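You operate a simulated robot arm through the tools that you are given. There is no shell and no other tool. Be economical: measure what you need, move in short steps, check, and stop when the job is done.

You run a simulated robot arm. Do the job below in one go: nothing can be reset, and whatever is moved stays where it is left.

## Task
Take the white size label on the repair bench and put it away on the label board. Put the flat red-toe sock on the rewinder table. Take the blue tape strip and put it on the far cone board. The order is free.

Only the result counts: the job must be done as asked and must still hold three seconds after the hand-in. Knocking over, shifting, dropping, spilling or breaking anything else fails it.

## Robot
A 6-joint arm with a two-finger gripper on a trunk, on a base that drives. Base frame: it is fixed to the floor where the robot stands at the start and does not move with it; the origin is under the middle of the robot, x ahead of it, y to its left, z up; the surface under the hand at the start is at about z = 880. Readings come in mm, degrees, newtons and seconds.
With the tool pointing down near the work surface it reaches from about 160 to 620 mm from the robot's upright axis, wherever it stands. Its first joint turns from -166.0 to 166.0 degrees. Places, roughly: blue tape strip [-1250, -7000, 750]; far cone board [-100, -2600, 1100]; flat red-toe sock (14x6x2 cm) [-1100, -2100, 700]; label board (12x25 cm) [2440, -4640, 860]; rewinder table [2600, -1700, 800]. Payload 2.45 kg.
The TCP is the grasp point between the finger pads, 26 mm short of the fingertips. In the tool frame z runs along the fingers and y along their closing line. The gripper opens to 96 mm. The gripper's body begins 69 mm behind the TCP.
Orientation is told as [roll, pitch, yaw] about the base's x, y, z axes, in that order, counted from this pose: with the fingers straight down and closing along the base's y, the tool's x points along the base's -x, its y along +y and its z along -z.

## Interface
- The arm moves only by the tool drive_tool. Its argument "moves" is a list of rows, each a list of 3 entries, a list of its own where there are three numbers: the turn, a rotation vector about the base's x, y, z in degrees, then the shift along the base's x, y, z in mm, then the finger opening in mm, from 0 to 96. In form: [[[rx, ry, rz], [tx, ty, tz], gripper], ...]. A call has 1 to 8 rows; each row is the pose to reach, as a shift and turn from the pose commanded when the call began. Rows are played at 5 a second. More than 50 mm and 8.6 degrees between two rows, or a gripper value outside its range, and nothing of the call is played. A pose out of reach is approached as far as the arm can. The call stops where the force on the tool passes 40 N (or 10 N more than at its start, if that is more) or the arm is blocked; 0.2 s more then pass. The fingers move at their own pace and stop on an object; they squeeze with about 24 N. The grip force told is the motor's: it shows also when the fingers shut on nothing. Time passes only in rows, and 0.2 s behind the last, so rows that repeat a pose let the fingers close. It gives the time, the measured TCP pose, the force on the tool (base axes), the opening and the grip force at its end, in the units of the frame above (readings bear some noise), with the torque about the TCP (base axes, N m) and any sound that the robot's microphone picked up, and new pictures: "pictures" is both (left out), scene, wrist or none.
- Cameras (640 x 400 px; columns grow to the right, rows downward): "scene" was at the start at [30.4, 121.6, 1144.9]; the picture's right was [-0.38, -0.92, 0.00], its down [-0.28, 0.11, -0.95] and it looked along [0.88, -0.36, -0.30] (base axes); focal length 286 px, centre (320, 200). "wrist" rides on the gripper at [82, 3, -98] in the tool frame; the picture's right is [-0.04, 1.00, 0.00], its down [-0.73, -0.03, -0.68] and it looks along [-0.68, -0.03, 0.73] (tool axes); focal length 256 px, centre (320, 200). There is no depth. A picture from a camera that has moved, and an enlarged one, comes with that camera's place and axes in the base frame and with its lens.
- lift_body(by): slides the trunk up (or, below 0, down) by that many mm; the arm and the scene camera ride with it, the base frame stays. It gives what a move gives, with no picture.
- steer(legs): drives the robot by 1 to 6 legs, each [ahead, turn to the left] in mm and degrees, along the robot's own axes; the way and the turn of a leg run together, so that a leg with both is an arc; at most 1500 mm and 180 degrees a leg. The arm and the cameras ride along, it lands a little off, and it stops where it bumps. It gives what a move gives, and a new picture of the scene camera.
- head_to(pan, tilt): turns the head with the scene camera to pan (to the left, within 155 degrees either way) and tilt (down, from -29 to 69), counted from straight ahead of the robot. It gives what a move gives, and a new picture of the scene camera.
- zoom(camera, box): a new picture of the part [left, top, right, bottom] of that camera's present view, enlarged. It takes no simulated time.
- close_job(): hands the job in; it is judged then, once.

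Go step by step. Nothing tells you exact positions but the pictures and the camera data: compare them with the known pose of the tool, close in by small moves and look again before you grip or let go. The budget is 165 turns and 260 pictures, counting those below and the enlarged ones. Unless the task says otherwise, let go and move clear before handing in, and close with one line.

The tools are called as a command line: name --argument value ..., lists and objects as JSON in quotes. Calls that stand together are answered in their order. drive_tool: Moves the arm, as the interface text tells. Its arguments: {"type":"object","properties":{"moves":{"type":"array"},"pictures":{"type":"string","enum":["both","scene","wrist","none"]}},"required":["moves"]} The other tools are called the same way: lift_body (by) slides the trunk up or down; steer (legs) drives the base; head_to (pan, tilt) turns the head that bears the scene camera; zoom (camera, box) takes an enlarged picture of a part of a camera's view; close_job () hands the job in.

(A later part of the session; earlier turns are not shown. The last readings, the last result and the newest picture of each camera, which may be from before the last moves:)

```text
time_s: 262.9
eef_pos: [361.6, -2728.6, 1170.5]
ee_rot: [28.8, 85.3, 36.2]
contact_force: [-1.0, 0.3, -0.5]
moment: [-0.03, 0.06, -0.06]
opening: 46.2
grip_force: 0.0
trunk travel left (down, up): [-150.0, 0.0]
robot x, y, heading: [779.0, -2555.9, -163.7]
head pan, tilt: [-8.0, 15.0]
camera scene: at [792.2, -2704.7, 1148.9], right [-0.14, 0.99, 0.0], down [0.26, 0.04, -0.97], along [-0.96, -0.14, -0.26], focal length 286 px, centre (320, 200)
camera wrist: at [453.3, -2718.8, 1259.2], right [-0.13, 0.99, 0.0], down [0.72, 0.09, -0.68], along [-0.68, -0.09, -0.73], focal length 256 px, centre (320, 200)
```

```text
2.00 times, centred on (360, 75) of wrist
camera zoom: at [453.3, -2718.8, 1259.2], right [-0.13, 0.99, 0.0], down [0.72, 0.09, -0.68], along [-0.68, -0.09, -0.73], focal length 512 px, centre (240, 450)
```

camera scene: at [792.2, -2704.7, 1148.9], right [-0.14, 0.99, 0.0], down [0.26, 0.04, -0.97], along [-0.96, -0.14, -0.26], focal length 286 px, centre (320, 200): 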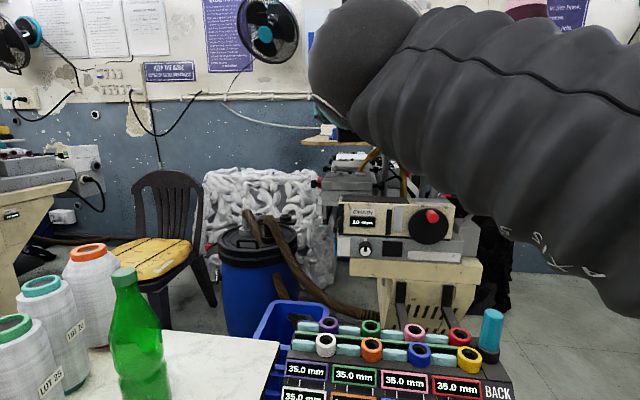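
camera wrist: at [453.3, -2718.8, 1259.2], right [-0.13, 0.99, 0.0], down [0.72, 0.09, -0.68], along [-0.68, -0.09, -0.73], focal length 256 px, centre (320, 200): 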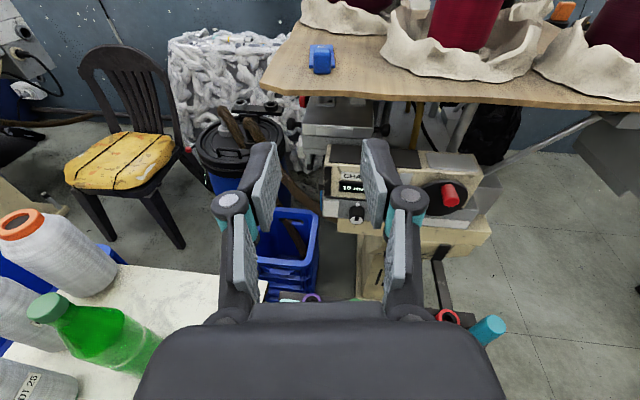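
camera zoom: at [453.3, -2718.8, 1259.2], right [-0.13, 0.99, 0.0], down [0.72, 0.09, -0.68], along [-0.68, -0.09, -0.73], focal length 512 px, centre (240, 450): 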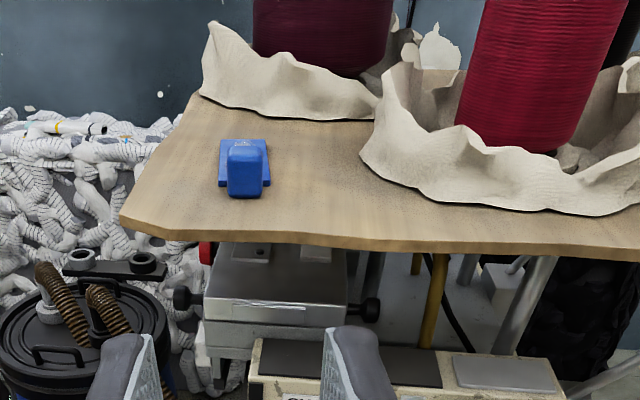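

The tape rests flat on the far cone board. Next the sock: I'll back away and bring the tool to pointing down in the open aisle.

steer --legs '[[-300, 0], [0, -76]]'

```text
time_s: 268.2
eef_pos: [796.1, -2110.5, 1171.0]
ee_rot: [28.8, 85.3, -39.5]
contact_force: [0.0, 0.1, -0.3]
moment: [0.0, -0.02, -0.01]
opening: 45.9
grip_force: 0.0
trunk travel left (down, up): [-150.0, 0.0]
robot x, y, heading: [1068.3, -2471.2, 120.3]
head pan, tilt: [-8.0, 15.0]
camera scene: at [929.4, -2518.5, 1149.0], right [0.92, 0.38, 0.0], down [0.1, -0.24, -0.97], along [-0.37, 0.89, -0.26], focal length 286 px, centre (320, 200)
```

scene: 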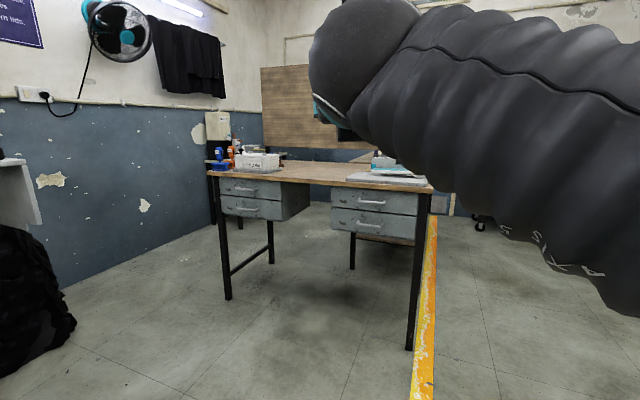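

drive_tool --moves '[[[-7.9, -3.0, 0], [0, 0, -22], 46], [[-15.8, -6.1, 0], [0, 0, -44], 46], [[-23.7, -9.1, 0], [0, 0, -66], 46], [[-31.5, -12.1, 0], [0, 0, -88], 46], [[-39.4, -15.1, 0], [0, 0, -110], 46], [[-47.3, -18.2, 0], [0, 0, -132], 46], [[-55.2, -21.2, 0], [0, 0, -154], 46], [[-63, -24.2, 0], [0, 0, -180], 46]]' --pictures "none"

```text
time_s: 270.0
eef_pos: [768.6, -2145.9, 993.1]
ee_rot: [6.2, 21.6, -66.5]
contact_force: [0.4, 0.2, -0.3]
moment: [-0.02, 0.05, 0.02]
opening: 46.0
grip_force: 0.1
out of reach, approached as far as the arm can: row 6, 7, 8
trunk travel left (down, up): [-150.0, 0.0]
robot x, y, heading: [1070.9, -2468.2, 120.5]
head pan, tilt: [-8.0, 15.0]
```

drive_tool --moves '[[[-7.5, -1, 0], [0, 0, -2], 46], [[-15, -2, 0], [0, 0, -4], 46], [[-22.3, -2.9, 0], [0, 0, -6], 46]]' --pictures "none"

drive_tool --moves '[[[0, 0, 8], [0, 0, 0], 46], [[0, 0, 16], [0, 0, 0], 46], [[0, 0, 24], [0, 0, 0], 46], [[0, 0, 32], [0, 0, 0], 46], [[0, 0, 40], [0, 0, 0], 46], [[0, 0, 48], [0, 0, 0], 46], [[0, 0, 56], [0, 0, 0], 46], [[0, 0, 64], [0, 0, 0], 46]]' --pictures "none"

drive_tool --moves '[[[0, 0, 8], [0, 0, 0], 46], [[0, 0, 16], [0, 0, 0], 46], [[0, 0, 24], [0, 0, 0], 46], [[0, 0, 32], [0, 0, 0], 46], [[0, 0, 40], [0, 0, 0], 46], [[0, 0, 48], [0, 0, 0], 46], [[0, 0, 56], [0, 0, 0], 46], [[0, 0, 64], [0, 0, 0], 46]]' --pictures "none"

drive_tool --moves '[[[0, 0, 8], [0, 0, 0], 46], [[0, 0, 16], [0, 0, 0], 46], [[0, 0, 24], [0, 0, 0], 46], [[0, 0, 32], [20, -20, 0], 46], [[0, 0, 40], [40, -40, 0], 46], [[0, 0, 48], [50, -50, 0], 46], [[0, 0, 56], [50, -55, 0], 46], [[0, 0, 60], [50, -60, 0], 46]]' --pictures "none"

```text
time_s: 270.8
eef_pos: [762.1, -2142.2, 1017.7]
ee_rot: [12.8, 7.0, -66.7]
contact_force: [1.0, -1.5, 1.2]
moment: [0.07, 0.11, 0.01]
opening: 46.1
grip_force: 0.1
out of reach, approached as far as the arm can: row 1, 2, 3
trunk travel left (down, up): [-150.0, 0.0]
robot x, y, heading: [1064.4, -2472.1, 120.4]
head pan, tilt: [-8.0, 15.0]
```

```text
time_s: 272.6
eef_pos: [740.7, -2170.5, 1026.6]
ee_rot: [19.3, 3.0, -3.8]
contact_force: [0.3, -0.3, 0.1]
moment: [0.0, 0.01, -0.01]
opening: 46.0
grip_force: 0.1
out of reach, approached as far as the arm can: row 3, 4, 5, 6, 7, 8
trunk travel left (down, up): [-150.0, 0.0]
robot x, y, heading: [1065.4, -2470.9, 119.9]
head pan, tilt: [-8.0, 15.0]
```

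```text
time_s: 274.4
eef_pos: [701.8, -2274.1, 1034.3]
ee_rot: [22.9, -9.0, 54.6]
contact_force: [0.0, -0.6, 0.1]
moment: [0.0, -0.01, 0.02]
opening: 45.9
grip_force: 0.0
out of reach, approached as far as the arm can: row 1, 2, 3, 4, 5, 6, 7, 8
trunk travel left (down, up): [-150.0, 0.0]
robot x, y, heading: [1064.5, -2470.3, 120.5]
head pan, tilt: [-8.0, 15.0]
```

```text
time_s: 276.0
eef_pos: [777.7, -2456.9, 1035.0]
ee_rot: [23.2, -16.0, 106.9]
contact_force: [-2.1, 9.6, -1.8]
moment: [-0.59, -0.1, 0.41]
opening: 46.1
grip_force: 0.0
out of reach, approached as far as the arm can: row 1, 2, 3, 4, 5, 6, 7, 8
trunk travel left (down, up): [-150.0, 0.0]
robot x, y, heading: [1065.5, -2470.9, 120.5]
head pan, tilt: [-8.0, 15.0]
stopped in row 8: the force on the tool passed its limit at 96 N (the readings are from after the stop); the commanded pose is now the measured one
```

The arm drifted because I was at its upper limit. I'll look, then lower and correct.

head_to --pan 60 --tilt 30

drive_tool --moves '[[[0, 0, 0], [-15, 5, -15], 46]]' --pictures "wrist"

```text
time_s: 277.4
eef_pos: [777.1, -2456.4, 1036.6]
ee_rot: [23.0, -16.0, 106.9]
contact_force: [-0.2, 0.7, -0.1]
moment: [-0.01, -0.01, 0.0]
opening: 45.7
grip_force: 0.1
trunk travel left (down, up): [-150.0, 0.0]
robot x, y, heading: [1063.5, -2476.1, 120.4]
head pan, tilt: [60.0, 30.0]
camera scene: at [923.4, -2521.2, 1147.2], right [0.9, 0.45, 0.0], down [0.12, -0.25, -0.96], along [-0.43, 0.86, -0.28], focal length 286 px, centre (320, 200)
```

scene: 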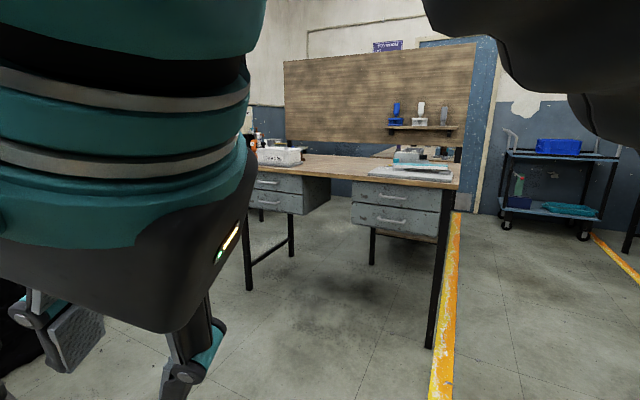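

```text
time_s: 277.8
eef_pos: [766.8, -2451.1, 1025.7]
ee_rot: [24.0, -16.2, 106.4]
contact_force: [-0.9, -0.3, -0.4]
moment: [0.01, 0.0, 0.02]
opening: 45.9
grip_force: 0.0
trunk travel left (down, up): [-150.0, 0.0]
robot x, y, heading: [1068.4, -2474.2, 120.4]
head pan, tilt: [60.0, 30.0]
camera wrist: at [832.2, -2540.6, 1091.0], right [-0.85, -0.33, 0.4], down [0.14, 0.6, 0.79], along [-0.5, 0.73, -0.47], focal length 256 px, centre (320, 200)
```

wrist: 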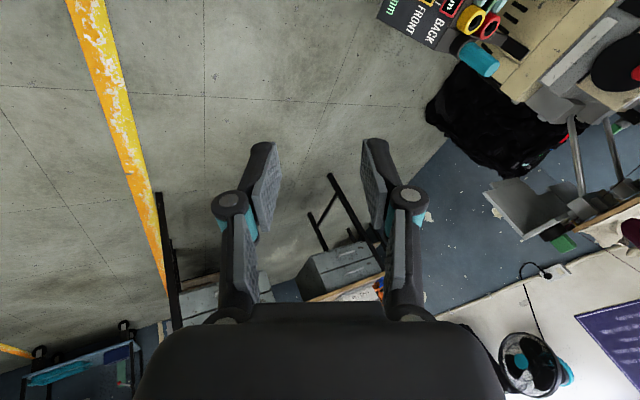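

drive_tool --moves '[[[-2.2, -6.9, 0], [-30, 15, -20], 46], [[-4.4, -13.8, 0], [-55, 45, -40], 46], [[-6.6, -20.6, 0], [-60, 85, -55], 46], [[-8.8, -27.5, 0], [-55, 130, -65], 46], [[-8.8, -27.5, 0], [-40, 175, -70], 46], [[-8.8, -27.5, 0], [-20, 218, -70], 46], [[-8.8, -27.5, 0], [5, 258, -70], 46], [[-8.8, -27.5, 0], [30, 298, -70], 46]]' --pictures "both"

```text
time_s: 279.6
eef_pos: [790.8, -2156.1, 983.7]
ee_rot: [-14.1, -5.9, 110.9]
contact_force: [0.8, -0.3, 0.1]
moment: [0.04, 0.04, 0.0]
opening: 46.2
grip_force: 0.1
out of reach, approached as far as the arm can: row 1, 2, 3, 4, 5, 6, 7, 8
trunk travel left (down, up): [-150.0, 0.0]
robot x, y, heading: [1070.4, -2475.9, 120.4]
head pan, tilt: [60.0, 30.0]
camera scene: at [874.7, -2605.8, 1124.7], right [-0.01, 1.0, 0.0], down [0.5, 0.0, -0.87], along [-0.87, -0.01, -0.5], focal length 286 px, centre (320, 200)
camera wrist: at [798.1, -2251.7, 1070.1], right [-0.93, -0.28, -0.24], down [-0.36, 0.57, 0.74], along [-0.07, 0.77, -0.63], focal length 256 px, centre (320, 200)
```

scene: 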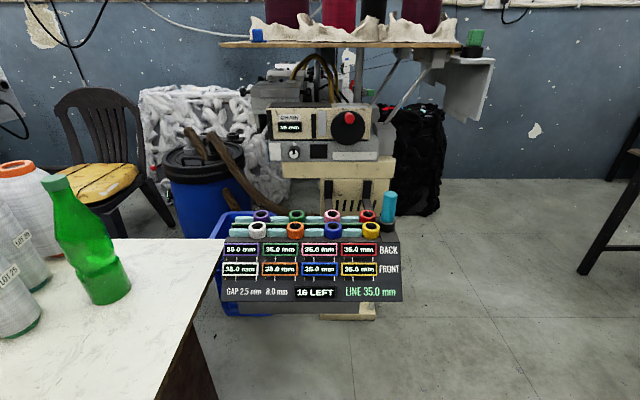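
wrist: 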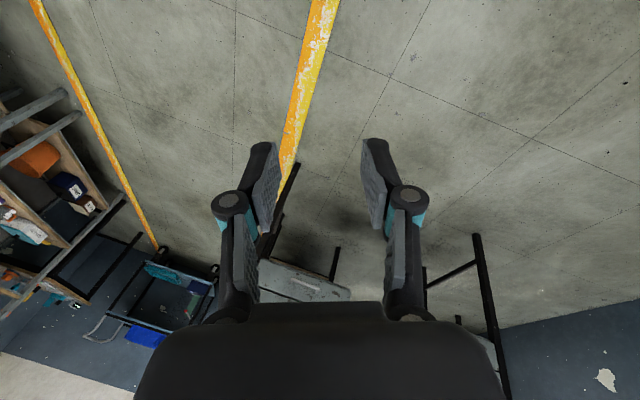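

drive_tool --moves '[[[-5.2, 5.5, 0], [0, 0, -12], 46], [[-10.5, 11.1, 0], [0, 0, -25], 46], [[-10.5, 11.1, 0], [15, -15, -25], 46], [[-10.5, 11.1, 0], [30, -40, -15], 46]]' --pictures "none"

steer --legs '[[800, 0], [0, 57], [1000, 0]]'

head_to --pan 25 --tilt 25

```text
time_s: 280.6
eef_pos: [810.5, -2179.0, 993.1]
ee_rot: [-13.5, -6.6, 110.9]
contact_force: [0.4, -0.6, -0.3]
moment: [0.01, -0.01, 0.0]
opening: 46.1
grip_force: 0.0
out of reach, approached as far as the arm can: row 1, 2, 3, 4
trunk travel left (down, up): [-150.0, 0.0]
robot x, y, heading: [1066.3, -2473.2, 120.4]
head pan, tilt: [60.0, 30.0]
```

```text
time_s: 292.2
eef_pos: [-721.2, -1820.9, 992.7]
ee_rot: [-13.5, -6.7, 169.0]
contact_force: [0.4, -0.2, -0.3]
moment: [-0.04, 0.01, -0.07]
opening: 45.7
grip_force: 0.1
trunk travel left (down, up): [-150.0, 0.0]
robot x, y, heading: [-338.8, -1757.0, 178.2]
head pan, tilt: [60.0, 30.0]
camera scene: at [-323.0, -1995.3, 1124.8], right [-0.85, 0.52, 0.0], down [0.26, 0.43, -0.87], along [-0.45, -0.74, -0.5], focal length 286 px, centre (320, 200)
```

scene: 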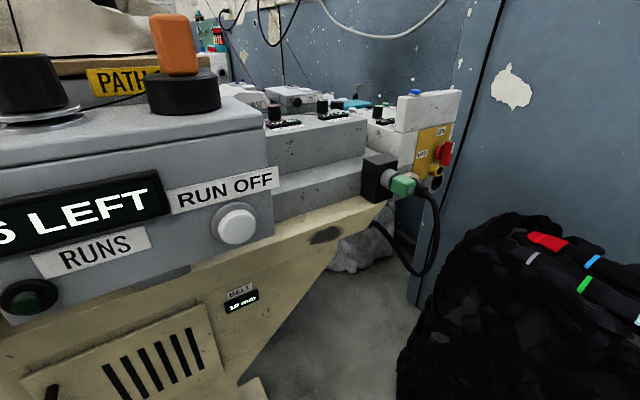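

```text
time_s: 293.2
eef_pos: [-720.7, -1820.8, 993.2]
ee_rot: [-13.4, -6.6, 169.0]
contact_force: [-0.5, -0.7, -0.5]
moment: [0.01, 0.05, 0.01]
opening: 46.0
grip_force: 0.1
trunk travel left (down, up): [-150.0, 0.0]
robot x, y, heading: [-334.0, -1757.7, 178.4]
head pan, tilt: [25.0, 25.0]
camera scene: at [-360.2, -1954.9, 1132.7], right [-0.4, 0.92, 0.0], down [0.39, 0.17, -0.91], along [-0.83, -0.36, -0.42], focal length 286 px, centre (320, 200)
```

scene: 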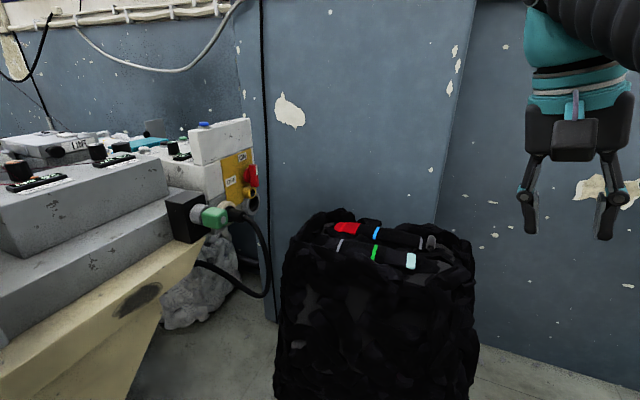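

zoom --camera "scene" --box '[270, 190, 480, 310]'

steer --legs '[[0, 20], [150, 0]]'

```text
3.05 times, centred on (375, 250) of scene
camera zoom: at [-360.2, -1954.9, 1132.7], right [-0.4, 0.92, 0.0], down [0.39, 0.17, -0.91], along [-0.83, -0.36, -0.42], focal length 871 px, centre (152, 48)
```

zoom: 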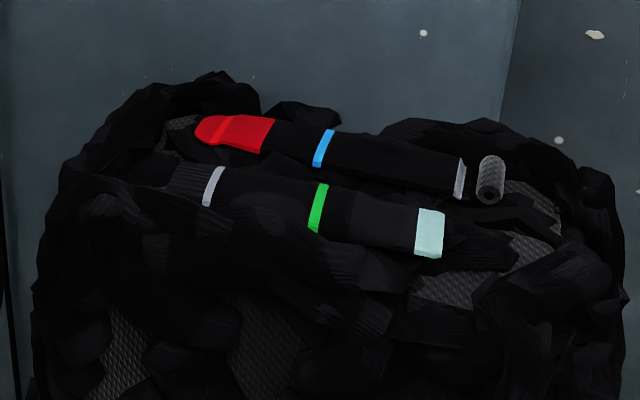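

```text
time_s: 295.7
eef_pos: [-821.3, -1994.9, 992.5]
ee_rot: [-13.5, -6.7, -171.3]
contact_force: [0.9, -0.3, -0.4]
moment: [0.02, -0.02, -0.01]
opening: 46.1
grip_force: 0.0
trunk travel left (down, up): [-150.0, 0.0]
robot x, y, heading: [-480.3, -1801.8, -161.9]
head pan, tilt: [25.0, 25.0]
camera scene: at [-436.1, -2000.4, 1132.7], right [-0.68, 0.73, 0.0], down [0.31, 0.29, -0.91], along [-0.66, -0.62, -0.42], focal length 286 px, centre (320, 200)
```

scene: 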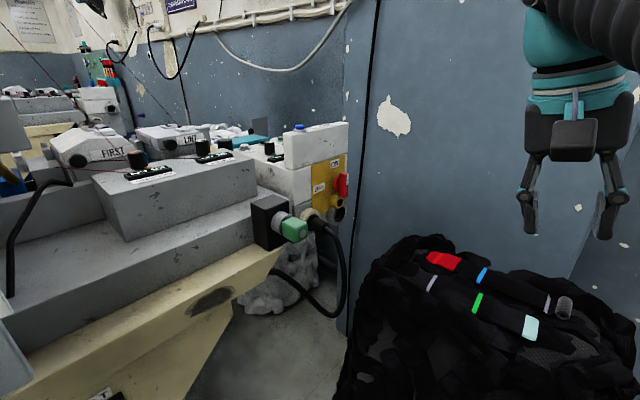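

The red-toe sock lies on the sack beside another sock. I'll lower the trunk a little, set the tool vertical and look from above.

lift_body --by -60

drive_tool --moves '[[[1, -3, 0], [0, 0, 10], 60], [[2, -6, 0], [0, 0, 10], 60], [[3, -9, 0], [0, 0, 10], 60], [[4, -14, 0], [0, 0, 10], 60]]' --pictures "both"

```text
time_s: 296.7
eef_pos: [-821.1, -1994.9, 933.7]
ee_rot: [-13.5, -6.7, -171.3]
contact_force: [0.6, -0.3, 0.2]
moment: [-0.01, 0.01, 0.0]
opening: 46.0
grip_force: 0.1
trunk travel left (down, up): [-90.0, 60.0]
robot x, y, heading: [-477.1, -1803.8, -161.8]
head pan, tilt: [25.0, 25.0]
```

```text
time_s: 297.7
eef_pos: [-839.9, -1964.7, 888.0]
ee_rot: [-18.7, 5.7, -170.7]
contact_force: [1.5, 0.1, 1.7]
moment: [-0.1, 0.16, 0.07]
opening: 59.8
grip_force: 0.1
out of reach, approached as far as the arm can: row 1, 2, 3, 4
trunk travel left (down, up): [-90.0, 60.0]
robot x, y, heading: [-481.3, -1803.0, -161.8]
head pan, tilt: [25.0, 25.0]
camera scene: at [-435.4, -2000.2, 1072.7], right [-0.68, 0.73, 0.0], down [0.31, 0.29, -0.91], along [-0.66, -0.62, -0.42], focal length 286 px, centre (320, 200)
camera wrist: at [-764.2, -1987.9, 988.4], right [0.14, -0.93, -0.32], down [-0.75, -0.32, 0.58], along [-0.64, 0.16, -0.75], focal length 256 px, centre (320, 200)
```

scene: 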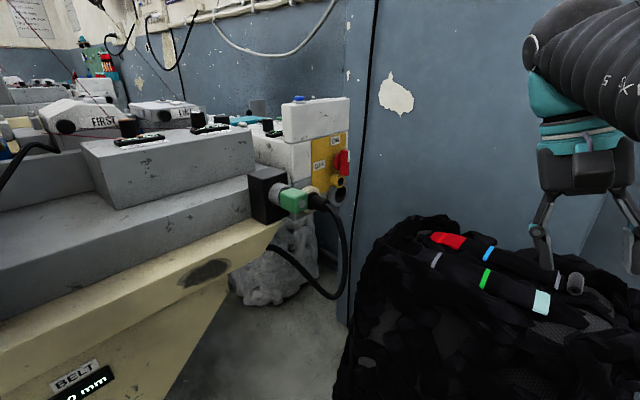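
wrist: 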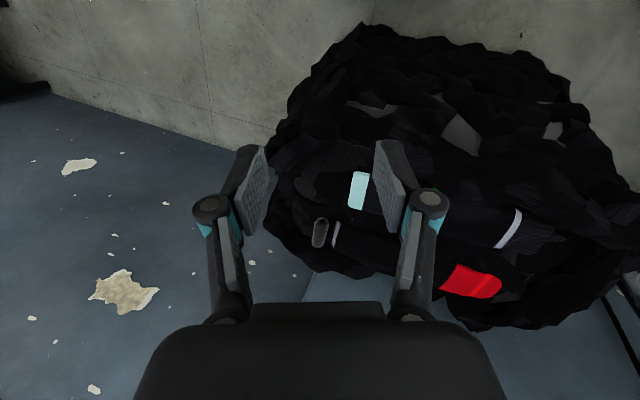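

drive_tool --moves '[[[-6.5, 0.9, 0], [0, 0, 10], 80], [[-13, 1.8, 0], [0, 0, 20], 80], [[-19.4, 2.6, 0], [0, 0, 20], 80], [[-19.4, 2.6, 0], [0, 0, 20], 80]]' --pictures "wrist"

```text
time_s: 298.7
eef_pos: [-841.2, -1965.4, 940.8]
ee_rot: [-14.2, -4.7, -169.2]
contact_force: [0.9, -0.6, -0.9]
moment: [-0.01, -0.01, 0.01]
opening: 80.0
grip_force: 0.0
out of reach, approached as far as the arm can: row 1, 2, 3, 4
trunk travel left (down, up): [-90.0, 60.0]
robot x, y, heading: [-482.5, -1805.8, -161.5]
head pan, tilt: [25.0, 25.0]
camera wrist: at [-747.8, -1975.7, 1028.6], right [0.12, -0.96, -0.24], down [-0.64, -0.26, 0.72], along [-0.76, 0.07, -0.65], focal length 256 px, centre (320, 200)
```

wrist: 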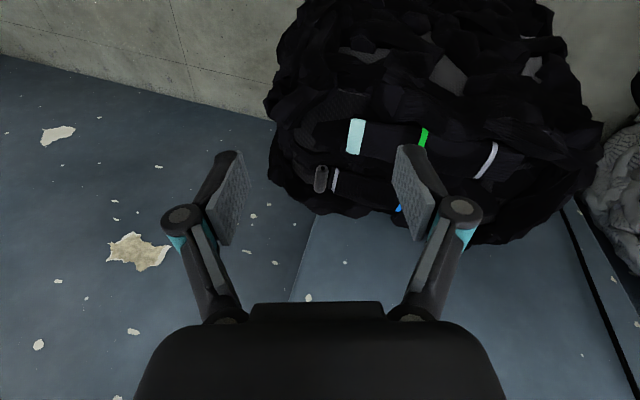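

The wrist seems caught in a flipped branch (a joint at its limit, 15° lateral tilt). I'll turn to the open area to the east and unwind the wrist there, away from everything.

lift_body --by 60

steer --legs '[[0, -100], [0, -92], [250, 0]]'

```text
time_s: 299.7
eef_pos: [-840.9, -1965.2, 1000.6]
ee_rot: [-14.2, -4.7, -169.2]
contact_force: [0.4, -0.5, 0.4]
moment: [-0.01, 0.0, 0.01]
opening: 80.3
grip_force: 0.0
trunk travel left (down, up): [-150.0, 0.0]
robot x, y, heading: [-480.7, -1807.8, -161.9]
head pan, tilt: [25.0, 25.0]
```

```text
time_s: 309.7
eef_pos: [157.5, -1710.6, 1000.4]
ee_rot: [-14.3, -4.7, -2.4]
contact_force: [-0.8, 0.1, -0.3]
moment: [-0.02, -0.04, 0.0]
opening: 79.9
grip_force: 0.0
trunk travel left (down, up): [-150.0, 0.0]
robot x, y, heading: [-226.5, -1781.9, 5.2]
head pan, tilt: [25.0, 25.0]
camera scene: at [-219.5, -1586.5, 1132.7], right [0.5, -0.87, 0.0], down [-0.37, -0.21, -0.91], along [0.78, 0.45, -0.42], focal length 286 px, centre (320, 200)
```

scene: 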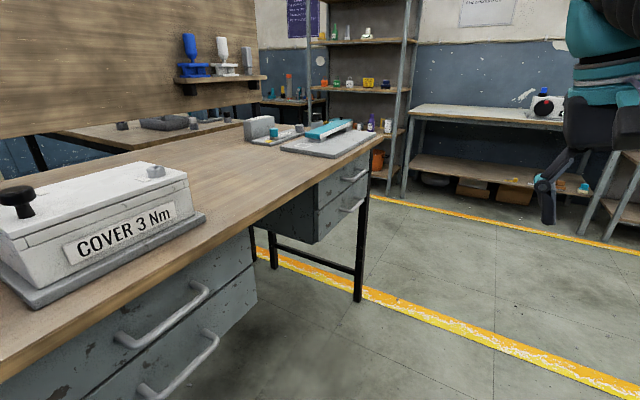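

drive_tool --moves '[[[-8, 0, 0], [0, -28, -8], 46], [[-16, 0, 0], [0, -55, -12], 46], [[-24, 0, 0], [0, -81, -18], 46], [[-32, 0, 0], [0, -106, -20], 46], [[-40, 0, 0], [0, -129, -18], 46], [[-48, 0, 0], [0, -149, -14], 46], [[-56, 0, 0], [0, -166, 8], 46], [[-64, 0, 0], [0, -180, 32], 46]]' --pictures "none"

drive_tool --moves '[[[-8, 0, 0], [0, -10, 26], 46], [[-16, 0, 0], [0, -17, 53], 46], [[-24, 0, 0], [0, -20, 81], 46]]' --pictures "none"

```text
time_s: 311.5
eef_pos: [158.8, -1890.5, 1025.9]
ee_rot: [-78.7, -4.5, 3.2]
contact_force: [0.2, -0.6, 0.0]
moment: [-0.04, 0.02, 0.03]
opening: 46.3
grip_force: 0.1
out of reach, approached as far as the arm can: row 8
trunk travel left (down, up): [-150.0, 0.0]
robot x, y, heading: [-230.1, -1786.4, 5.3]
head pan, tilt: [25.0, 25.0]
```

```text
time_s: 312.3
eef_pos: [163.8, -1917.0, 1072.3]
ee_rot: [-102.7, -3.1, 4.6]
contact_force: [0.2, -0.3, 0.6]
moment: [0.03, 0.0, 0.05]
opening: 46.0
grip_force: 0.1
out of reach, approached as far as the arm can: row 1, 2, 3
trunk travel left (down, up): [-150.0, 0.0]
robot x, y, heading: [-229.6, -1781.4, 5.1]
head pan, tilt: [25.0, 25.0]
```

drive_tool --moves '[[[6, 0, 0], [0, 0, -20], 46], [[12, 0, 0], [0, 5, -40], 46]]' --pictures "none"

drive_tool --moves '[[[0, 0, 8], [28, 2, 0], 46], [[0, 0, 16], [55, 8, 0], 46], [[0, 0, 24], [81, 17, 0], 46], [[0, 0, 32], [106, 30, 0], 46], [[0, 0, 40], [129, 47, 0], 46], [[0, 0, 48], [149, 66, 0], 46], [[0, 0, 56], [166, 88, 0], 46], [[0, 0, 64], [180, 112, 0], 46]]' --pictures "none"

drive_tool --moves '[[[0, 0, 8], [10, 26, 0], 46], [[0, 0, 16], [17, 53, 0], 46], [[0, 0, 24], [20, 81, 0], 46], [[0, 0, 32], [19, 108, 0], 46], [[0, 0, 40], [14, 136, 0], 46], [[0, 0, 48], [6, 163, 0], 46], [[0, 0, 56], [-7, 188, 0], 46], [[0, 0, 64], [-22, 211, 0], 46]]' --pictures "none"

```text
time_s: 312.9
eef_pos: [165.3, -1911.6, 1033.7]
ee_rot: [-90.3, -3.4, 4.0]
contact_force: [0.7, -1.0, 0.0]
moment: [0.02, -0.02, -0.01]
opening: 45.9
grip_force: 0.0
trunk travel left (down, up): [-150.0, 0.0]
robot x, y, heading: [-230.0, -1783.2, 5.0]
head pan, tilt: [25.0, 25.0]
```

```text
time_s: 314.7
eef_pos: [344.6, -1799.4, 1032.6]
ee_rot: [-90.4, -3.4, 68.1]
contact_force: [0.8, -0.4, 0.9]
moment: [0.0, -0.04, 0.01]
opening: 46.0
grip_force: 0.0
trunk travel left (down, up): [-150.0, 0.0]
robot x, y, heading: [-230.2, -1785.4, 4.9]
head pan, tilt: [25.0, 25.0]
```

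```text
time_s: 316.5
eef_pos: [321.7, -1586.9, 1033.3]
ee_rot: [-90.4, -3.5, 132.2]
contact_force: [-0.3, 0.0, -0.4]
moment: [0.01, -0.03, 0.01]
opening: 46.2
grip_force: 0.0
out of reach, approached as far as the arm can: row 4, 5
trunk travel left (down, up): [-150.0, 0.0]
robot x, y, heading: [-232.6, -1780.5, 5.1]
head pan, tilt: [25.0, 25.0]
```

drive_tool --moves '[[[0, 0, 8], [-19, 21, 0], 46], [[0, 0, 16], [-40, 39, 0], 46], [[0, 0, 24], [-64, 54, 0], 46], [[0, 0, 32], [-90, 65, 0], 46], [[0, 0, 40], [-116, 73, 0], 46]]' --pictures "none"

drive_tool --moves '[[[-7.8, 1.7, 0], [0, -2, -28], 46], [[-15.6, 3.3, 0], [-2, -8, -55], 46], [[-23.5, 5, 0], [-4, -17, -81], 46], [[-31.3, 6.6, 0], [-6, -29, -106], 46], [[-39.1, 8.3, 0], [-10, -46, -129], 46], [[-47, 10, 0], [-14, -65, -149], 46], [[-54.8, 11.6, 0], [-18, -86, -166], 46], [[-62.6, 13.3, 0], [-23, -110, -180], 46]]' --pictures "none"

drive_tool --moves '[[[-7.8, 1.7, 0], [-5, -25, -8], 46], [[-15.6, 3.3, 0], [-10, -50, -14], 46], [[-23.5, 5, 0], [-15, -78, -18], 46], [[-25.4, 5.4, 0], [-15, -85, -18], 46]]' --pictures "none"

```text
time_s: 317.7
eef_pos: [207.1, -1514.4, 1032.6]
ee_rot: [-90.4, -3.4, 172.1]
contact_force: [-0.5, -0.6, 0.0]
moment: [-0.03, -0.04, 0.02]
opening: 46.0
grip_force: 0.0
trunk travel left (down, up): [-150.0, 0.0]
robot x, y, heading: [-226.8, -1783.3, 4.9]
head pan, tilt: [25.0, 25.0]
```

```text
time_s: 319.5
eef_pos: [184.2, -1625.4, 851.7]
ee_rot: [-26.1, -5.0, 166.7]
contact_force: [-0.8, -0.9, -0.4]
moment: [0.01, 0.01, -0.02]
opening: 45.7
grip_force: 0.1
trunk travel left (down, up): [-150.0, 0.0]
robot x, y, heading: [-229.6, -1784.8, 4.8]
head pan, tilt: [25.0, 25.0]
```

```text
time_s: 320.5
eef_pos: [168.3, -1689.6, 833.1]
ee_rot: [-14.1, -8.6, 165.3]
contact_force: [-0.3, 0.6, 0.8]
moment: [0.03, 0.04, 0.0]
opening: 46.1
grip_force: 0.1
out of reach, approached as far as the arm can: row 2, 3, 4
trunk travel left (down, up): [-150.0, 0.0]
robot x, y, heading: [-231.5, -1785.1, 4.8]
head pan, tilt: [25.0, 25.0]
```

Now on the good branch. I'll unwind the yaw and check that the tool comes vertical.

drive_tool --moves '[[[0, 0, -8], [0, 0, 5], 46], [[0, 0, -16], [0, 0, 10], 46], [[0, 0, -24], [0, 0, 15], 46], [[0, 0, -32], [0, 0, 20], 46], [[0, 0, -40], [0, 0, 25], 46], [[0, 0, -48], [0, 0, 30], 46], [[0, 0, -56], [0, 0, 30], 46], [[0, 0, -64], [0, 0, 30], 46]]' --pictures "none"

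```text
time_s: 322.3
eef_pos: [171.3, -1714.6, 858.3]
ee_rot: [-15.3, -13.4, 102.5]
contact_force: [0.4, -0.6, -1.0]
moment: [-0.01, 0.01, 0.0]
opening: 45.9
grip_force: 0.0
out of reach, approached as far as the arm can: row 5, 6, 7, 8
trunk travel left (down, up): [-150.0, 0.0]
robot x, y, heading: [-228.1, -1784.8, 5.2]
head pan, tilt: [25.0, 25.0]
```

I understand the flip now: I must pass above the forearm axis and come down in the arm's plane. I'll swing the tool out left and up, then to the front.

drive_tool --moves '[[[8, 0, 0], [0, 28, 2], 46], [[16, 0, 0], [0, 55, 8], 46], [[24, 0, 0], [0, 81, 17], 46], [[32, 0, 0], [0, 106, 30], 46], [[40, 0, 0], [0, 129, 47], 46], [[48, 0, 0], [0, 149, 66], 46], [[56, 0, 0], [0, 166, 88], 46], [[64, 0, 0], [0, 180, 112], 46]]' --pictures "none"

drive_tool --moves '[[[8, 0, 0], [0, 10, 26], 46], [[16, 0, 0], [0, 17, 53], 46], [[24, 0, 0], [0, 20, 81], 46], [[32, 0, 0], [0, 19, 109], 46], [[40, 0, 0], [0, 14, 136], 46], [[48, 0, 0], [0, 5, 163], 46], [[56, 0, 0], [0, -7, 188], 46]]' --pictures "none"

```text
time_s: 324.1
eef_pos: [170.8, -1532.1, 971.6]
ee_rot: [-56.6, -72.7, 135.6]
contact_force: [0.3, 0.3, -0.3]
moment: [0.01, -0.02, 0.01]
opening: 46.2
grip_force: 0.1
trunk travel left (down, up): [-150.0, 0.0]
robot x, y, heading: [-230.3, -1780.8, 5.1]
head pan, tilt: [25.0, 25.0]
```

```text
time_s: 325.7
eef_pos: [169.7, -1540.3, 1158.7]
ee_rot: [-179.9, -44.9, -107.4]
contact_force: [0.7, -1.0, -0.3]
moment: [-0.02, 0.02, 0.0]
opening: 45.8
grip_force: 0.1
trunk travel left (down, up): [-150.0, 0.0]
robot x, y, heading: [-231.4, -1786.1, 5.0]
head pan, tilt: [25.0, 25.0]
```

drive_tool --moves '[[[0, 0, -8], [18, -7, 0], 46], [[0, 0, -16], [35, -17, 0], 46], [[0, 0, -24], [51, -29, 0], 46], [[0, 0, -32], [65, -43, 0], 46], [[0, 0, -40], [77, -58, 0], 46], [[0, 0, -48], [86, -76, 0], 46], [[0, 0, -55.6], [93, -94, 0], 46], [[0, 0, -55.6], [93, -94, 0], 46]]' --pictures "none"

```text
time_s: 327.5
eef_pos: [263.2, -1635.2, 1158.6]
ee_rot: [-179.8, -45.0, -163.1]
contact_force: [-0.1, -0.7, -0.3]
moment: [0.01, 0.0, 0.02]
opening: 45.8
grip_force: 0.0
trunk travel left (down, up): [-150.0, 0.0]
robot x, y, heading: [-229.1, -1789.1, 5.2]
head pan, tilt: [25.0, 25.0]
```

drive_tool --moves '[[[-2.47, 8.13, 0], [18.6, 5.6, -22.4], 46], [[-4.95, 16.27, 0], [33.7, 10.2, -47.5], 46], [[-7.42, 24.4, 0], [45.1, 13.7, -74.6], 46], [[-9.89, 32.5, 0], [52.5, 16, -103.2], 46], [[-12.37, 40.7, 0], [55.9, 17, -132.7], 46], [[-14.84, 48.8, 0], [55, 16.7, -162.3], 46], [[-17.31, 56.9, 0], [50, 15.2, -191.4], 46], [[-19.79, 65.1, 0], [40.9, 12.4, -219.5], 46]]' --pictures "none"

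```text
time_s: 329.3
eef_pos: [303.5, -1622.5, 939.0]
ee_rot: [0.3, -66.7, 16.8]
contact_force: [0.3, -0.2, -0.6]
moment: [-0.01, 0.0, 0.0]
opening: 45.9
grip_force: 0.1
out of reach, approached as far as the arm can: row 6, 7
trunk travel left (down, up): [-150.0, 0.0]
robot x, y, heading: [-234.6, -1783.5, 5.2]
head pan, tilt: [25.0, 25.0]
```

drive_tool --moves '[[[-2.47, 8.13, 0], [-13, -4, -26.4], 46], [[-4.95, 16.27, 0], [-29.6, -9, -50.5], 46], [[-7.42, 24.4, 0], [-49.4, -15, -71.7], 46], [[-9.89, 32.5, 0], [-72, -21.9, -89.6], 46], [[-12.37, 40.7, 0], [-96.8, -29.4, -103.9], 46], [[-14.84, 48.8, 0], [-123.5, -37.5, -114.2], 46], [[-17.31, 56.9, 0], [-151.2, -46, -120.2], 46], [[-19.4, 63.8, 0], [-176, -53.5, -121.9], 46]]' --pictures "wrist"

```text
time_s: 331.1
eef_pos: [129.1, -1675.5, 817.4]
ee_rot: [0.3, -0.2, 16.9]
contact_force: [-0.8, -1.0, 0.8]
moment: [0.03, -0.02, -0.03]
opening: 45.8
grip_force: 0.0
trunk travel left (down, up): [-150.0, 0.0]
robot x, y, heading: [-228.7, -1783.0, 4.9]
head pan, tilt: [25.0, 25.0]
camera wrist: at [48.4, -1697.9, 915.9], right [-0.25, 0.97, 0.0], down [0.71, 0.18, 0.68], along [0.66, 0.17, -0.73], focal length 256 px, centre (320, 200)
```

wrist: 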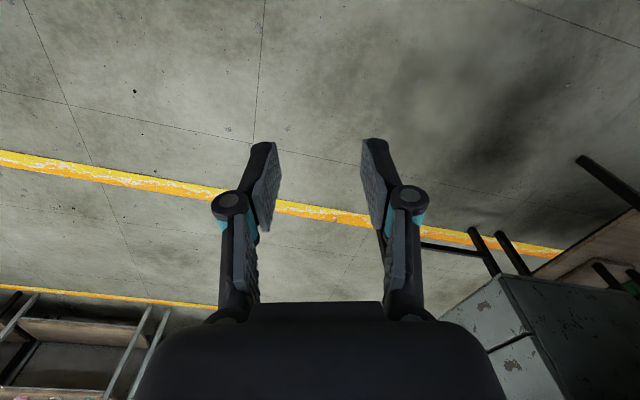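

The wrist is healthy again. I'll raise the tool and drive back to the sack.

drive_tool --moves '[[[0, 0, 0], [0, 0, 45], 60], [[0, 0, 0], [0, 0, 90], 60], [[0, 0, 0], [0, 0, 135], 60], [[0, 0, 0], [0, 0, 145], 60]]' --pictures "none"

steer --legs '[[-250, 0], [0, 100], [0, 95]]'

drive_tool --moves '[[[0, 0, 0], [0, 0, 0], 96]]' --pictures "wrist"

```text
time_s: 332.1
eef_pos: [127.2, -1674.9, 963.4]
ee_rot: [0.3, -0.3, 16.9]
contact_force: [-0.1, 0.4, -0.4]
moment: [0.02, -0.03, 0.02]
opening: 60.1
grip_force: 0.0
trunk travel left (down, up): [-150.0, 0.0]
robot x, y, heading: [-230.6, -1780.6, 5.2]
head pan, tilt: [25.0, 25.0]
```

```text
time_s: 342.1
eef_pos: [-795.9, -2004.1, 964.3]
ee_rot: [0.2, -0.2, -148.1]
contact_force: [1.0, 0.1, -0.4]
moment: [0.01, 0.0, -0.02]
opening: 59.9
grip_force: 0.1
trunk travel left (down, up): [-150.0, 0.0]
robot x, y, heading: [-481.9, -1806.0, -159.7]
head pan, tilt: [25.0, 25.0]
camera scene: at [-428.6, -1999.0, 1132.7], right [-0.71, 0.71, 0.0], down [0.3, 0.3, -0.91], along [-0.64, -0.64, -0.42], focal length 286 px, centre (320, 200)
```

scene: 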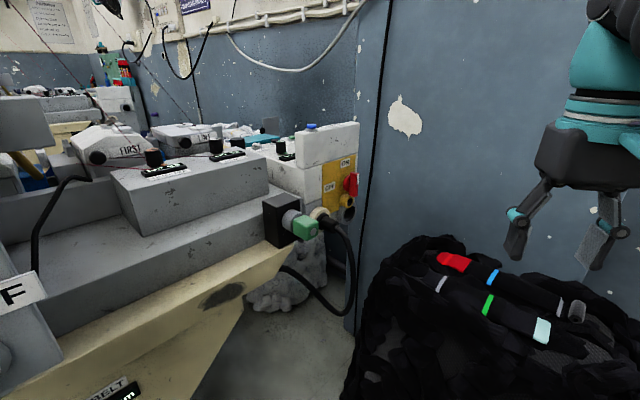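

```text
time_s: 342.5
eef_pos: [-794.5, -2004.2, 963.5]
ee_rot: [0.2, -0.4, -148.1]
contact_force: [0.0, 0.8, -0.5]
moment: [0.02, 0.03, -0.03]
opening: 96.1
grip_force: 0.1
trunk travel left (down, up): [-150.0, 0.0]
robot x, y, heading: [-475.4, -1802.8, -160.0]
head pan, tilt: [25.0, 25.0]
camera wrist: at [-724.8, -1963.3, 1061.5], right [0.49, -0.87, 0.0], down [-0.64, -0.36, 0.68], along [-0.59, -0.34, -0.73], focal length 256 px, centre (320, 200)
```

wrist: 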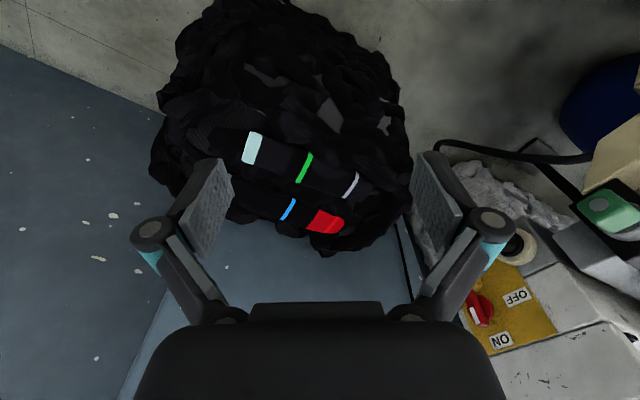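

zoom --camera "wrist" --box '[200, 100, 440, 270]'

zoom --camera "scene" --box '[410, 220, 640, 380]'

```text
2.35 times, centred on (320, 185) of wrist
camera zoom: at [-724.8, -1963.3, 1061.5], right [0.49, -0.87, 0.0], down [-0.64, -0.36, 0.68], along [-0.59, -0.34, -0.73], focal length 602 px, centre (320, 235)
```

zoom: 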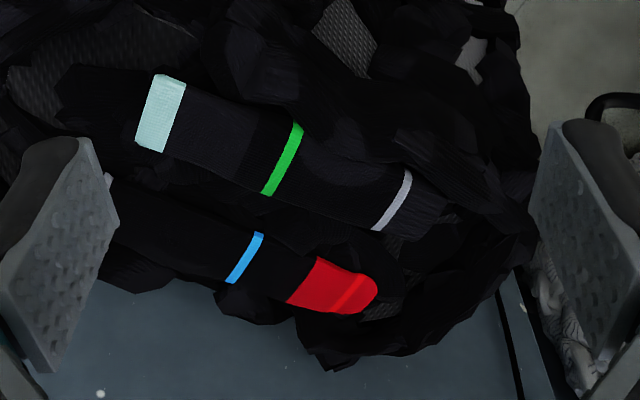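

```text
2.50 times, centred on (525, 300) of scene
camera zoom: at [-428.6, -1999.1, 1132.7], right [-0.71, 0.71, 0.0], down [0.3, 0.3, -0.91], along [-0.64, -0.64, -0.42], focal length 714 px, centre (-192, -50)
```

zoom: 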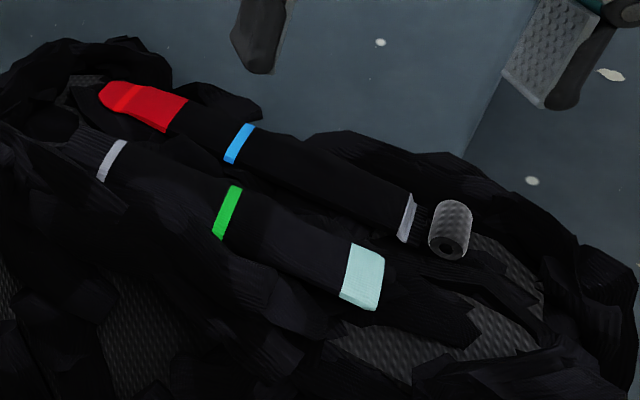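

The sock (red toe, blue band, grey cuff) lies along y near x≈-1045, z≈720, with a grey knob-like piece past the cuff. I'll turn the gripper to close along x and look from nearer.

drive_tool --moves '[[[0, 0, 8.3], [-23, 8, -5], 96], [[0, 0, 16.6], [-46, 16, -10], 96], [[0, 0, 24.9], [-70, 24, -15], 96], [[0, 0, 33.2], [-95, 32, -20], 96], [[0, 0, 41.5], [-120, 40, -30], 96], [[0, 0, 49.8], [-145, 48, -40], 96], [[0, 0, 58], [-165, 54, -50], 96], [[0, 0, 58], [-185, 54, -60], 96]]' --pictures "both"

zoom --camera "wrist" --box '[180, 60, 460, 260]'

```text
time_s: 344.3
eef_pos: [-980.0, -1948.7, 903.0]
ee_rot: [0.2, -0.3, -90.0]
contact_force: [0.7, 0.2, 0.3]
moment: [-0.02, 0.04, 0.0]
opening: 95.9
grip_force: 0.1
trunk travel left (down, up): [-150.0, 0.0]
robot x, y, heading: [-480.3, -1802.7, -159.9]
head pan, tilt: [25.0, 25.0]
camera scene: at [-428.5, -1999.0, 1132.7], right [-0.71, 0.71, 0.0], down [0.3, 0.3, -0.91], along [-0.64, -0.64, -0.42], focal length 286 px, centre (320, 200)
camera wrist: at [-978.1, -1867.7, 1001.4], right [1.0, -0.04, 0.0], down [-0.03, -0.73, 0.68], along [-0.02, -0.68, -0.73], focal length 256 px, centre (320, 200)
```

scene: 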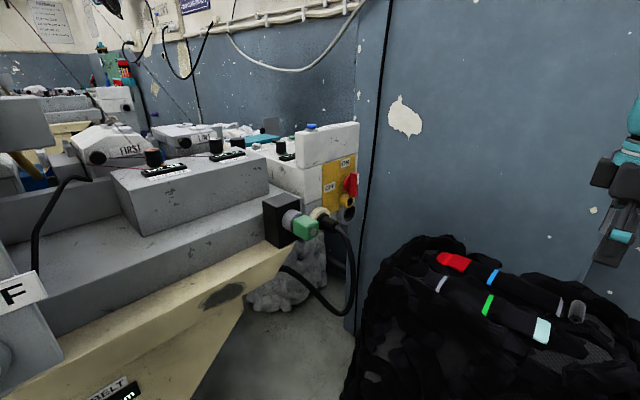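
wrist: 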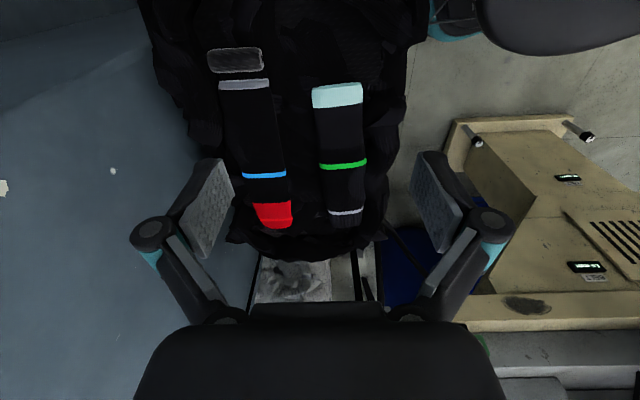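

```text
2.00 times, centred on (320, 160) of wrist
camera zoom: at [-978.1, -1867.7, 1001.4], right [1.0, -0.04, 0.0], down [-0.03, -0.73, 0.68], along [-0.02, -0.68, -0.73], focal length 512 px, centre (320, 280)
```

zoom: 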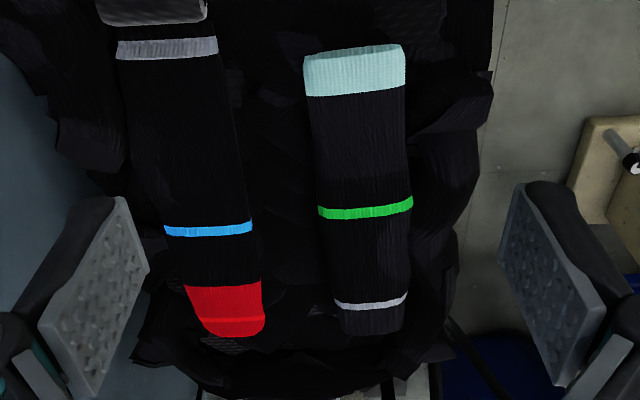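

The sock's width is about 60 mm, with a 45 mm gap to the neighbouring sock, so I can straddle it at its middle near [-1060, -2070, 715]. I need to stand a bit nearer first; I'll pull the arm up and in, then shift the robot.

drive_tool --moves '[[[0, 0, 0], [15, 5, 30], 96], [[0, 0, 0], [45, 15, 60], 96], [[0, 0, 0], [90, 27, 65], 96], [[0, 0, 0], [130, 40, 65], 96]]' --pictures "none"

steer --legs '[[0, -51], [95, 0], [0, 64]]'

head_to --pan 15 --tilt 30

```text
time_s: 345.3
eef_pos: [-850.6, -1907.9, 967.8]
ee_rot: [0.3, -0.2, -90.0]
contact_force: [-1.0, 0.0, -0.6]
moment: [0.0, -0.06, 0.0]
opening: 95.8
grip_force: 0.0
trunk travel left (down, up): [-150.0, 0.0]
robot x, y, heading: [-479.3, -1802.6, -159.8]
head pan, tilt: [25.0, 25.0]
```

```text
time_s: 348.7
eef_pos: [-862.8, -1543.1, 967.6]
ee_rot: [0.2, -0.3, -140.6]
contact_force: [-0.2, -0.1, 0.0]
moment: [0.01, 0.01, 0.02]
opening: 95.9
grip_force: 0.0
trunk travel left (down, up): [-150.0, 0.0]
robot x, y, heading: [-548.5, -1765.0, 149.7]
head pan, tilt: [25.0, 25.0]
stopped in leg 2: the robot was blocked; the commanded pose is now the measured one
camera scene: at [-663.0, -1923.3, 1132.7], right [0.09, 1.0, 0.0], down [0.42, -0.04, -0.91], along [-0.9, 0.09, -0.42], focal length 286 px, centre (320, 200)
```

scene: 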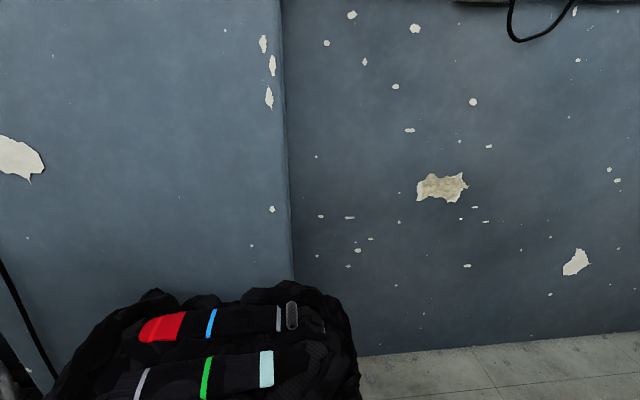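

```text
time_s: 349.4
eef_pos: [-862.5, -1542.9, 967.4]
ee_rot: [0.1, -0.3, -140.6]
contact_force: [0.5, 0.2, 0.4]
moment: [-0.03, 0.0, -0.02]
opening: 96.0
grip_force: 0.1
trunk travel left (down, up): [-150.0, 0.0]
robot x, y, heading: [-548.1, -1766.4, 149.4]
head pan, tilt: [15.0, 30.0]
camera scene: at [-658.5, -1908.0, 1124.8], right [0.27, 0.96, 0.0], down [0.48, -0.13, -0.87], along [-0.84, 0.23, -0.5], focal length 286 px, centre (320, 200)
```

scene: 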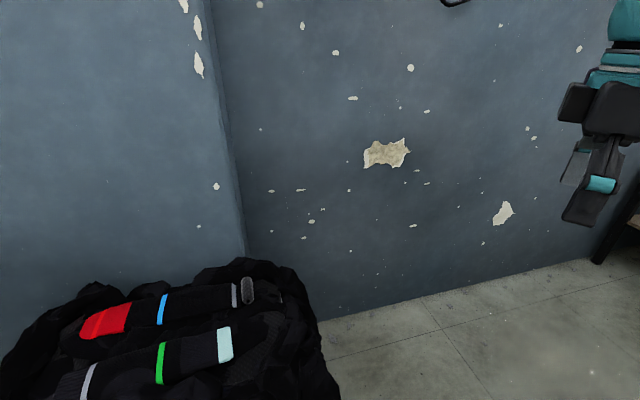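

The base corner touched the sack while angled. I'll reverse, turn back to face the sack and approach straight by a little.

steer --legs '[[-90, 0], [0, 56], [65, 0]]'

head_to --pan 25 --tilt 30

```text
time_s: 353.6
eef_pos: [-889.1, -1975.6, 967.6]
ee_rot: [0.2, -0.3, -84.7]
contact_force: [0.0, -0.1, -0.3]
moment: [0.0, 0.0, -0.02]
opening: 95.8
grip_force: 0.1
trunk travel left (down, up): [-150.0, 0.0]
robot x, y, heading: [-528.0, -1842.1, -154.6]
head pan, tilt: [15.0, 30.0]
camera scene: at [-470.4, -2014.5, 1124.8], right [-0.65, 0.76, 0.0], down [0.38, 0.32, -0.87], along [-0.66, -0.56, -0.5], focal length 286 px, centre (320, 200)
```

scene: 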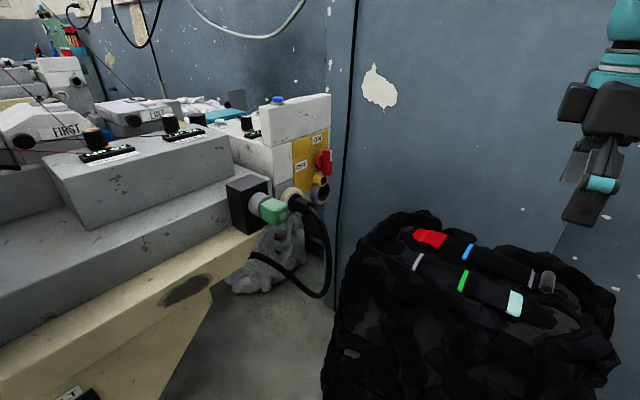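

```text
time_s: 354.4
eef_pos: [-889.4, -1976.3, 968.7]
ee_rot: [0.2, -0.2, -84.7]
contact_force: [0.2, -0.7, -0.2]
moment: [0.01, 0.03, 0.01]
opening: 95.9
grip_force: 0.1
trunk travel left (down, up): [-150.0, 0.0]
robot x, y, heading: [-528.6, -1836.8, -154.5]
head pan, tilt: [25.0, 30.0]
camera scene: at [-459.2, -2025.5, 1124.8], right [-0.77, 0.64, 0.0], down [0.32, 0.39, -0.87], along [-0.55, -0.67, -0.5], focal length 286 px, centre (320, 200)
```

scene: 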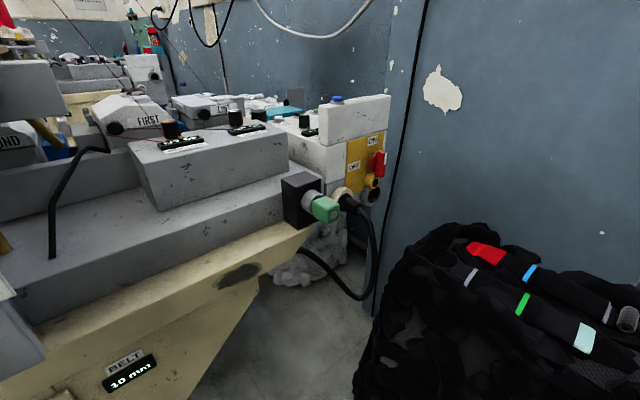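

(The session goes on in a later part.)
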